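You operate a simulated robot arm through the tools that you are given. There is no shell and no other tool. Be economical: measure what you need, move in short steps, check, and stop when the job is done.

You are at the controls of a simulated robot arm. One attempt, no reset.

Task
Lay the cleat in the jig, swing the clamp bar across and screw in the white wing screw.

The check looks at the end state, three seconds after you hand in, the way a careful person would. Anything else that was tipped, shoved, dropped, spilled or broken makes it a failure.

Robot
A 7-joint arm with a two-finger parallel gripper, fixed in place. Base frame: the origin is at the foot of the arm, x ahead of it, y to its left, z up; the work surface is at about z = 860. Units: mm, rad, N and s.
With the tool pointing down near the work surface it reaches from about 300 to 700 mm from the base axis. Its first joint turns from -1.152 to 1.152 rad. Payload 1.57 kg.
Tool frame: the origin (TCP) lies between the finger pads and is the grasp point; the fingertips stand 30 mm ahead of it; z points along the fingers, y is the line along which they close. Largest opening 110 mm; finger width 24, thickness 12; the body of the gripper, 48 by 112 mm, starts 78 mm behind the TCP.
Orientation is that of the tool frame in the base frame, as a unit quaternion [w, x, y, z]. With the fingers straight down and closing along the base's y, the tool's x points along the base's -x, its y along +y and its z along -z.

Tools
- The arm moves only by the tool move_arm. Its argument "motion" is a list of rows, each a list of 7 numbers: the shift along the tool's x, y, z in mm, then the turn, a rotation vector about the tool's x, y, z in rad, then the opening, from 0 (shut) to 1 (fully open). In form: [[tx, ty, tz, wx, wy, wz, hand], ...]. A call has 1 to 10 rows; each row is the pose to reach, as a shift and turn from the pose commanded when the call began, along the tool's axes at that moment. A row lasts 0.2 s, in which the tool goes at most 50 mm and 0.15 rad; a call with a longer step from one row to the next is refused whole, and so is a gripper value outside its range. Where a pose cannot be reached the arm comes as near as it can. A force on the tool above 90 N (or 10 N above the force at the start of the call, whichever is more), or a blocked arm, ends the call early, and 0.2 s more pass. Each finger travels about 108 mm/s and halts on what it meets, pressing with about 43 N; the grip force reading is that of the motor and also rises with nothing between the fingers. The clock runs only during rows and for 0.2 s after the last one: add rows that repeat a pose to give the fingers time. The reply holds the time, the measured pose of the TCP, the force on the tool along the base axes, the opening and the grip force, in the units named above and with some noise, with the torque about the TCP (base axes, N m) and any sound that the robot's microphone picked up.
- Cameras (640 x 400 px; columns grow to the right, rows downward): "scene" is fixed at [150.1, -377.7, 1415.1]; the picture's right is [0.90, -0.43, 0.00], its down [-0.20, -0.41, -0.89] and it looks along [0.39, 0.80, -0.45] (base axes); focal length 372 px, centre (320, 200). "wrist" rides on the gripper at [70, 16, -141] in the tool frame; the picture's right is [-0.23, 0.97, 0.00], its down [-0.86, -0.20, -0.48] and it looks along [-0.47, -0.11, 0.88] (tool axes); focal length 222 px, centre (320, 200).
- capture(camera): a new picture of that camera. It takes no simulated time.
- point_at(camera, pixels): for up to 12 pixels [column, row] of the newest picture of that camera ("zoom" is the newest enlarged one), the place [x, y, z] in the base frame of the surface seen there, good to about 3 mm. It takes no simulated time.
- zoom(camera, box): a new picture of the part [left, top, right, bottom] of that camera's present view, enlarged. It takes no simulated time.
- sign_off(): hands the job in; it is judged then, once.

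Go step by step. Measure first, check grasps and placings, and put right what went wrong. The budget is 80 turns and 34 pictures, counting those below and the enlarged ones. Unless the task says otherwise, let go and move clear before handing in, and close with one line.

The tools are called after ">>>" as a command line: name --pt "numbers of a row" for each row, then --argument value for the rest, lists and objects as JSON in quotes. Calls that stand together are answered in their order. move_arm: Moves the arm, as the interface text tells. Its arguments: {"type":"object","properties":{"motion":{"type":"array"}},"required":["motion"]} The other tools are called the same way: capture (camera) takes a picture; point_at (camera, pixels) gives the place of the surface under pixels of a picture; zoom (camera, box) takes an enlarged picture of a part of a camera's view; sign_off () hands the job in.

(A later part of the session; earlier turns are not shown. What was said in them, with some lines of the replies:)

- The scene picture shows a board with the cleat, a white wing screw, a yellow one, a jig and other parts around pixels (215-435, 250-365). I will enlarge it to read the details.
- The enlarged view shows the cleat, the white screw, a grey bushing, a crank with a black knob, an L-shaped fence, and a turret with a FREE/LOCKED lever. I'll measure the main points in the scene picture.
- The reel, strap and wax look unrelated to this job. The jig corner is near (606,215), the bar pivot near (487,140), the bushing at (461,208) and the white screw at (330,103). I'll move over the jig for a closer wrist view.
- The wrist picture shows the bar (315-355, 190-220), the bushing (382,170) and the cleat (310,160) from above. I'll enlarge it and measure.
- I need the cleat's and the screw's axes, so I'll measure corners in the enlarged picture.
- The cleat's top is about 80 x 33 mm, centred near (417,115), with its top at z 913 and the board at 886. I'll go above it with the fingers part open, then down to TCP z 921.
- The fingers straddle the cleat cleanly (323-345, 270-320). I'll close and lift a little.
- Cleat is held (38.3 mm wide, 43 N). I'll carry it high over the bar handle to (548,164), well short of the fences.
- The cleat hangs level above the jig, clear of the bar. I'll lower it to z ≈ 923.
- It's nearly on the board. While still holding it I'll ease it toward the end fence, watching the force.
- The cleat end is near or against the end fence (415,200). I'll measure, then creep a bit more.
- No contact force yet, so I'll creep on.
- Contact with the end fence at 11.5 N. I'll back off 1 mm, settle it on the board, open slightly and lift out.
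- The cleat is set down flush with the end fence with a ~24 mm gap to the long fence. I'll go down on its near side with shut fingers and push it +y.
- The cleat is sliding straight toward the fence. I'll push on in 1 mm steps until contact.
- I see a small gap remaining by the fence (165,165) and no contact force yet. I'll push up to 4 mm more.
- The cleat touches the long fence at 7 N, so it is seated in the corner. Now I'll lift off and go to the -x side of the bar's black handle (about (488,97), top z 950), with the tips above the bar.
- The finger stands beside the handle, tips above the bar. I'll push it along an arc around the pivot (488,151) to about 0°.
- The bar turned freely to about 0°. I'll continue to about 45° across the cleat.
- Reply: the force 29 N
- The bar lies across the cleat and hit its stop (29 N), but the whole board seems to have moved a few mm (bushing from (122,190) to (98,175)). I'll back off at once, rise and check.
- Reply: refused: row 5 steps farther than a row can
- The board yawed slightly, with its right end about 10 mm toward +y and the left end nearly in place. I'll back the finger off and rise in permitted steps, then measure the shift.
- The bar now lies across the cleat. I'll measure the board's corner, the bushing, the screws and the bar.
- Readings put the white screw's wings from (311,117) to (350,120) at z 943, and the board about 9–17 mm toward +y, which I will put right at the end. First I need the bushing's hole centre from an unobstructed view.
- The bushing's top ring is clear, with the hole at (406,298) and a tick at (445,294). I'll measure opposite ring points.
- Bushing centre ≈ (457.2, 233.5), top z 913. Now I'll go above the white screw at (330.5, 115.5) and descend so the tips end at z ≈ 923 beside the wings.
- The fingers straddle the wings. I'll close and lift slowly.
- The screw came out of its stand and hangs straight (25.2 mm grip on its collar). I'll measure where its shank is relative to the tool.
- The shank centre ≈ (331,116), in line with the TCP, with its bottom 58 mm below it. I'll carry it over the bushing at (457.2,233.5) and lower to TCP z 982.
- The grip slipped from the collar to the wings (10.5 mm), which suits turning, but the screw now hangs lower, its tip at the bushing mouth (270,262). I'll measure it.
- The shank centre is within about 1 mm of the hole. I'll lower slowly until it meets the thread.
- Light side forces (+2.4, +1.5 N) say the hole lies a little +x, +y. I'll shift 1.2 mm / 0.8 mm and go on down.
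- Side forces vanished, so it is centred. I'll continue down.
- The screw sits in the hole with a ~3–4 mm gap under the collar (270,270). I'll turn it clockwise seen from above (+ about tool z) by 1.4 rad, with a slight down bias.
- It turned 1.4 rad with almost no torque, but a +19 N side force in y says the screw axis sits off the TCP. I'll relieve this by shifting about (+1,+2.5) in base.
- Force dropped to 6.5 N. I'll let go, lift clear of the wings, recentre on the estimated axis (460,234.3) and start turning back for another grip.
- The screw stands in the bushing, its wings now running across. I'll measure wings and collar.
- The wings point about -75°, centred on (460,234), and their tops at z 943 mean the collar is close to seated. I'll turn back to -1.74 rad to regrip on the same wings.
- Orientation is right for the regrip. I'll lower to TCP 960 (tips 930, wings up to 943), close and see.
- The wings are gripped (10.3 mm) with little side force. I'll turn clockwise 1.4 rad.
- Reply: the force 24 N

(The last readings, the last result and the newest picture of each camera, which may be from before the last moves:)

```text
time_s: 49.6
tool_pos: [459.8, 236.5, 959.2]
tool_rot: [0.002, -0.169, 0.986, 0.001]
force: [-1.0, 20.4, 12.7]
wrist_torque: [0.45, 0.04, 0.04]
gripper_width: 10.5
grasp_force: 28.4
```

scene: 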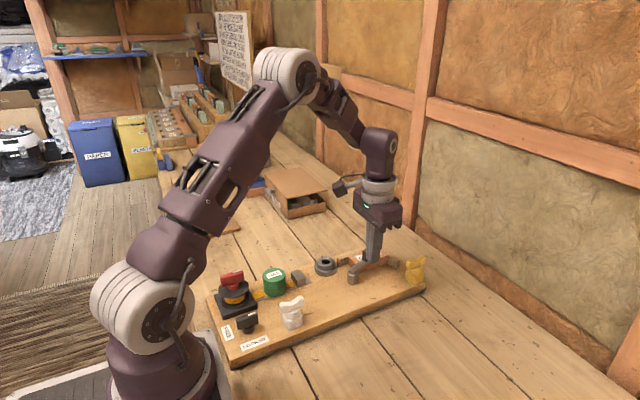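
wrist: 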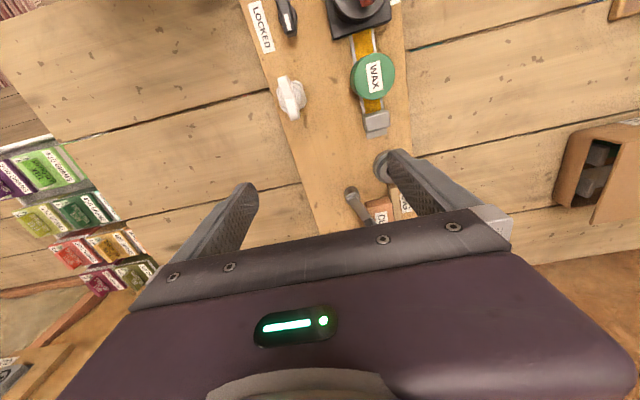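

Turning is easy (0.04 N m) but a +20 N y force and 13 N upward have built up. I'll relieve by 2 mm +y and 0.6 mm up.

>>> move_arm --pt "-0.4 1 -0.3 0 0 0 0.03" --pt "-0.7 1.9 -0.6 0 0 0 0.03" --pt "-0.7 1.9 -0.6 0 0 0 0.03"

```text
time_s: 50.4
tool_pos: [460.1, 236.4, 958.9]
tool_rot: [-0.001, -0.169, 0.986, 0.0]
force: [5.2, 10.5, 10.1]
wrist_torque: [0.23, -0.3, 0.02]
gripper_width: 10.8
grasp_force: 28.4
```

>>> move_arm --pt "-0.6 0.6 -0.4 0 0 0 0.03" --pt "-1.1 1.2 -0.8 0 0 0 0.03" --pt "-1.1 1.2 -0.8 0 0 0 0.03"

```text
time_s: 51.2
tool_pos: [459.8, 236.5, 959.8]
tool_rot: [-0.001, -0.168, 0.986, -0.002]
force: [6.2, -4.8, -9.4]
wrist_torque: [-0.23, -0.35, -0.05]
gripper_width: 10.5
grasp_force: 27.9
```

Forces nearly balanced. I'll trim slightly and turn another 0.7 rad with 0.5 mm of descent.

>>> move_arm --pt "-0.4 -0.5 0.6 0 0 0.0 0.03" --pt "-0.4 -0.5 0.7 0 0 0.14 0.03" --pt "-0.4 -0.5 0.8 0 0 0.28 0.03" --pt "-0.4 -0.5 0.9 0 0 0.42 0.03" --pt "-0.4 -0.5 1.0 0 0 0.56 0.03" --pt "-0.4 -0.5 1.1 0 0 0.7 0.03"

```text
time_s: 52.6
tool_pos: [461.9, 236.4, 958.7]
tool_rot: [0.002, 0.178, 0.984, 0.001]
force: [12.0, -13.5, 2.1]
wrist_torque: [-0.28, -0.51, 2.01]
gripper_width: 25.2
grasp_force: 36.8
```

Torque jumped to 2.0 N m and the wings forced the fingers open (25 mm), so the screw has come up hard. I'll release, lift straight up and look.

>>> move_arm --pt "0 0 0 0 0 -0.1 0.3" --pt "0 0 0 0 0 -0.1 0.5" --pt "0 0 0 0 0 -0.1 0.5" --pt "0 0 -20 0 0 -0.1 0.5" --pt "0 0 -50 0 0 -0.1 0.5" --pt "0 0 -90 0 0 -0.1 0.5" --pt "0 0 -90 0 0 -0.1 0.5"

>>> zoom --camera "scene" --box '[200, 240, 440, 375]'

```text
time_s: 54.2
tool_pos: [461.3, 238.7, 1048.7]
tool_rot: [-0.001, 0.13, 0.992, 0.0]
force: [0.6, -0.7, -0.1]
wrist_torque: [-0.01, 0.01, -0.02]
gripper_width: 54.8
grasp_force: 0.1
```

```text
2.67 times, centred on (320, 308) of scene
```

zoom: 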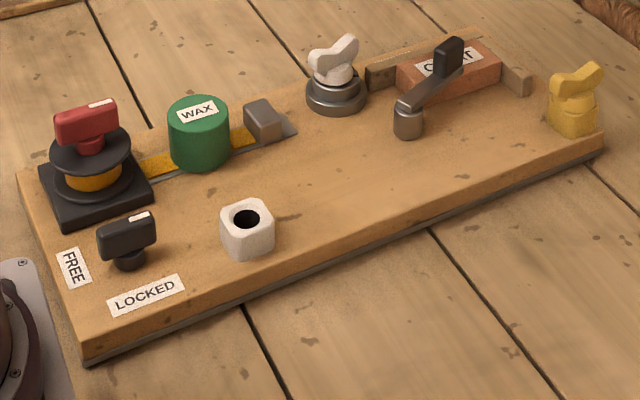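

The board stayed put and the screw stands in the bushing with wings running roughly along x. I'll measure wing height and ends.

>>> point_at --camera "zoom" --pixels '[[316, 52], [353, 42], [335, 55], [332, 82], [320, 72], [345, 75], [336, 90], [598, 130], [85, 340], [404, 104], [575, 88], [19, 178]]'

```text
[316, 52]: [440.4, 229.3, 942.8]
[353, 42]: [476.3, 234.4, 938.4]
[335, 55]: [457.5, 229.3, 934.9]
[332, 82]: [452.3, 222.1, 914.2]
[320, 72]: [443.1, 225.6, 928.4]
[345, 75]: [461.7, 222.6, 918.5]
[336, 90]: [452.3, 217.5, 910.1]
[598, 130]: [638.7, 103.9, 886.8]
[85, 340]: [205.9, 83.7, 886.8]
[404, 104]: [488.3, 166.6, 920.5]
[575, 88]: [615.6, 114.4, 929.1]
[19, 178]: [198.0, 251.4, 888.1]
```

>>> zoom --camera "scene" --box '[305, 245, 395, 305]'

```text
6.67 times, centred on (350, 275) of scene
```

zoom: 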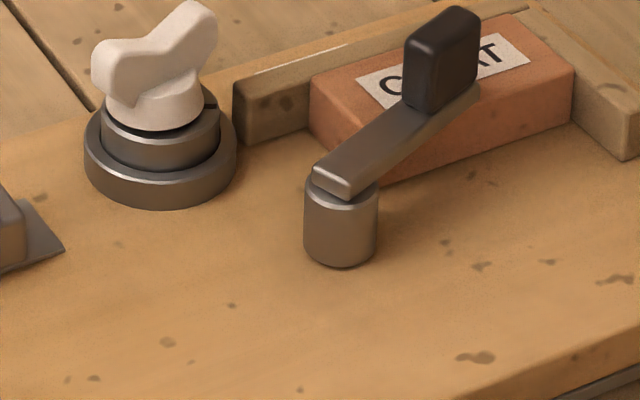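

The ring's tick, which was toward +y, is now at the right (210,105), so the ring turned along with the screw, and a thin dark gap shows under the collar (150,130). I'll measure these.

>>> point_at --camera "zoom" --pixels '[[210, 105], [213, 110], [150, 138], [150, 131], [150, 124], [110, 118], [198, 112], [115, 50], [205, 15], [150, 115], [150, 95], [105, 70]]'

```text
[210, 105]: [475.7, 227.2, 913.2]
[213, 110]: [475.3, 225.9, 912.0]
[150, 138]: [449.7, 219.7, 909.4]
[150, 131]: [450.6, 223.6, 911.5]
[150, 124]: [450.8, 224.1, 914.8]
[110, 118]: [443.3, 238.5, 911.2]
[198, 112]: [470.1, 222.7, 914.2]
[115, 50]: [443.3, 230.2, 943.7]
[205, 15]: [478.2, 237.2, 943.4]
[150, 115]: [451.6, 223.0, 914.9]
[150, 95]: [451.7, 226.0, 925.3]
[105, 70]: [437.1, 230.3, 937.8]
```

The readings are ambiguous: it resisted pulling (9 N), so the thread holds, but the ring turned too. I'll regrip the wings squarely (wing angle about +6°) to test whether it turns further.

>>> move_arm --pt "0.2 -2 10 0 0 -0.14 0.35" --pt "0.4 -4.1 30 0 0 -0.28 0.35" --pt "0.4 -4.1 50 0 0 -0.36 0.35" --pt "0.4 -4.1 70 0 0 -0.36 0.35" --pt "0.4 -4.1 82 0 0 -0.36 0.35" --pt "0.4 -4.1 88.5 0 0 -0.36 0.35" --pt "0.4 -4.1 88.5 0 0 -0.36 0.2" --pt "0.4 -4.1 88.5 0 0 -0.36 0.03" --pt "0.4 -4.1 88.5 0 0 -0.36 0.03"

```text
time_s: 56.2
tool_pos: [458.9, 236.2, 960.3]
tool_rot: [0.0, -0.051, 0.999, 0.002]
force: [0.3, 21.5, -6.9]
wrist_torque: [0.51, -0.07, 0.7]
gripper_width: 13.1
grasp_force: 29.9
```

A +21 N y force and 0.7 N m say the wings are ~2 mm further +y and a little further counter-clockwise. I'll adjust the tool to them.

>>> move_arm --pt "0 1 0 0 0 -0.04 0.03" --pt "0 2 0 0 0 -0.08 0.03" --pt "0 2 0 0 0 -0.08 0.03"

```text
time_s: 57.0
tool_pos: [460.7, 236.6, 960.7]
tool_rot: [0.001, -0.091, 0.996, 0.0]
force: [6.6, 18.0, 2.6]
wrist_torque: [0.43, -0.27, 0.69]
gripper_width: 11.1
grasp_force: 29.0
```

>>> move_arm --pt "-0.4 1 0 0 0 -0.04 0.03" --pt "-0.6 1.7 0 0 0 -0.07 0.03" --pt "-0.6 1.7 0 0 0 -0.07 0.03"

```text
time_s: 57.8
tool_pos: [459.3, 237.1, 961.0]
tool_rot: [0.0, -0.125, 0.992, -0.001]
force: [7.1, 6.2, 6.6]
wrist_torque: [0.06, -0.32, 0.01]
gripper_width: 10.7
grasp_force: 28.7
```

Now aligned (10.7 mm, torque 0) at -0.25 rad. I'll turn clockwise 0.3 rad to test it.

>>> move_arm --pt "-0.6 0.5 -0.2 0 0 0 0.03" --pt "-0.6 0.5 -0.2 0 0 0.1 0.03" --pt "-0.6 0.5 -0.2 0 0 0.2 0.03" --pt "-0.6 0.5 -0.2 0 0 0.3 0.03"

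```text
time_s: 58.8
tool_pos: [459.1, 237.8, 961.0]
tool_rot: [0.0, 0.026, 1.0, -0.001]
force: [5.4, -10.4, -6.5]
wrist_torque: [-0.3, -0.23, 1.14]
gripper_width: 16.6
grasp_force: 31.1
```

The screw does not turn further clockwise. Torque climbs to 1.1 N m and the wings twist in the pads, so it's hard up. I'll let go, squaring the tool back to the wings while opening, and lift.

>>> move_arm --pt "0 0 0 0 0 0 0.3" --pt "0 0 0 0 0 0 0.4" --pt "0 0 0 0 0 0 0.4" --pt "0 0 -25 0 0 0 0.4" --pt "0 0 -60 0 0 0 0.4" --pt "0 0 -90 0 0 0 0.4" --pt "0 0 -90 0 0 0 0" --pt "0 0 -90 0 0 0 0"

>>> zoom --camera "scene" --box '[200, 240, 440, 375]'

```text
time_s: 60.6
tool_pos: [459.8, 239.0, 1050.9]
tool_rot: [0.0, 0.025, 1.0, 0.0]
force: [0.1, 0.0, 0.6]
wrist_torque: [-0.01, 0.0, -0.03]
gripper_width: 0.2
grasp_force: 21.2
```

```text
2.67 times, centred on (320, 308) of scene
```

zoom: 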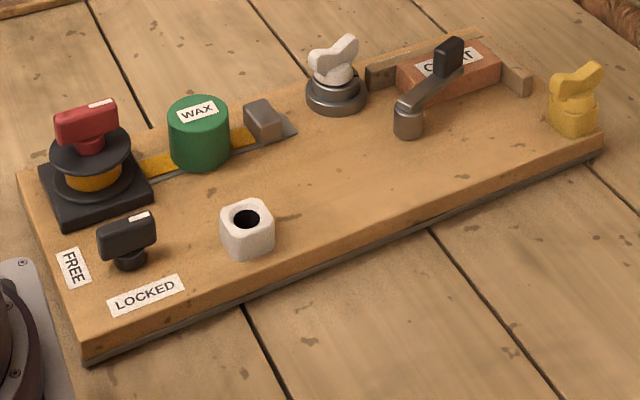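

The screw, bar and cleat are all in place. Before nudging the board back I'll measure its edges in this picture.

>>> point_at --camera "zoom" --pixels '[[20, 176], [180, 118], [300, 83], [475, 30], [488, 40], [601, 136], [420, 210], [86, 343], [338, 45], [375, 62], [465, 28], [60, 155]]'

```text
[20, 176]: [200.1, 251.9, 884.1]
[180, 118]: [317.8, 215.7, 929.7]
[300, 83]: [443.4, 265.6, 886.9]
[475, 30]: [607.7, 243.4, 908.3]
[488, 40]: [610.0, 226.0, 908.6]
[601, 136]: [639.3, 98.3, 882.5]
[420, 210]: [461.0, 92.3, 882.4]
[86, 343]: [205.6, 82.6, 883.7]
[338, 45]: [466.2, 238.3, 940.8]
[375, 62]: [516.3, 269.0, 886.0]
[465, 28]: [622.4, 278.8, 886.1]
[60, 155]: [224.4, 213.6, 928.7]
```

The board's back edge runs from (200,252) to (622,279), about 3° yawed, where it was square before. I'll come down behind that edge at x≈515 with shut fingers, tips at z≈868.

>>> move_arm --pt "-25 28 0 0 0 -0.05 0" --pt "-52 58 0 0 0 -0.05 0" --pt "-52 58 45 0 0 -0.05 0" --pt "-52 58 90 0 0 -0.05 0" --pt "-52 58 125 0 0 -0.05 0" --pt "-52 58 145 0 0 -0.05 0" --pt "-52 58 152 0 0 -0.05 0" --pt "-52 58 152 0 0 -0.05 0"

```text
time_s: 62.4
tool_pos: [514.3, 295.5, 898.0]
tool_rot: [0.0, 0.0, 1.0, 0.0]
force: [1.4, 0.1, 0.6]
wrist_torque: [-0.05, -0.01, 0.02]
gripper_width: 0.1
grasp_force: 21.2
```

In place behind the edge. I'll push slowly in -y.

>>> move_arm --pt "0 -6 0 0 0 0 0" --pt "0 -11 0 0 0 0 0" --pt "0 -14 0 0 0 0 0" --pt "0 -16 0 0 0 0 0" --pt "0 -18 0 0 0 0 0" --pt "0 -20 0 0 0 0 0" --pt "0 -20 0 0 0 0 0"

```text
time_s: 64.0
tool_pos: [515.0, 277.4, 899.4]
tool_rot: [0.002, -0.001, 1.0, 0.004]
force: [2.8, 40.0, 10.7]
wrist_torque: [0.64, -0.17, 0.51]
gripper_width: 0.0
grasp_force: 21.0
```

40 N against the board. I'll keep pushing in small steps.

>>> move_arm --pt "0 -2 0 0 0 0 0" --pt "0 -4 0 0 0 0 0" --pt "0 -6 0 0 0 0 0" --pt "0 -8 0 0 0 0 0" --pt "0 -10 0 0 0 0 0" --pt "0 -10 0 0 0 0 0"

```text
time_s: 65.4
tool_pos: [515.3, 267.6, 899.2]
tool_rot: [0.003, -0.001, 1.0, 0.003]
force: [7.5, 38.0, 5.7]
wrist_torque: [0.58, -0.18, 0.0]
gripper_width: 0.0
grasp_force: 20.9
```

The board slides at about 38 N. I'll go 6 mm more.

>>> move_arm --pt "0 -2 0 0 0 0 0" --pt "0 -4 0 0 0 0 0" --pt "0 -6 0 0 0 0 0" --pt "0 -6 0 0 0 0 0" --pt "0 6 0 0 0 0 0" --pt "0 12 -10 0 0 0 0" --pt "0 12 -55 0 0 0 0" --pt "0 12 -100 0 0 0 0" --pt "0 12 -130 0 0 0 0"

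>>> capture --camera "scene"

```text
time_s: 67.4
tool_pos: [515.6, 274.5, 1030.2]
tool_rot: [0.0, 0.0, 1.0, 0.0]
force: [0.2, 0.1, 0.3]
wrist_torque: [-0.03, -0.02, -0.01]
gripper_width: 0.0
grasp_force: 21.0
```

```text
refused: no pictures are left
```

No pictures are left. The arm is clear at z 1030, and the last readings show the board eased back about 17–19 mm at x 515, with nothing else touched. I'll hand in.

>>> sign_off

```text
The job is handed in.
```

I handed the job in with the cleat in the jig corner, the clamp bar swung across it and the white wing screw turned clockwise until it would go no further. Two points are uncertain: a thin gap may remain under the screw's collar because the socket ring turned with it. I also shoved the board up to about 25 mm at its far end while swinging the bar, and pushed it back with no pictures left to check the result.
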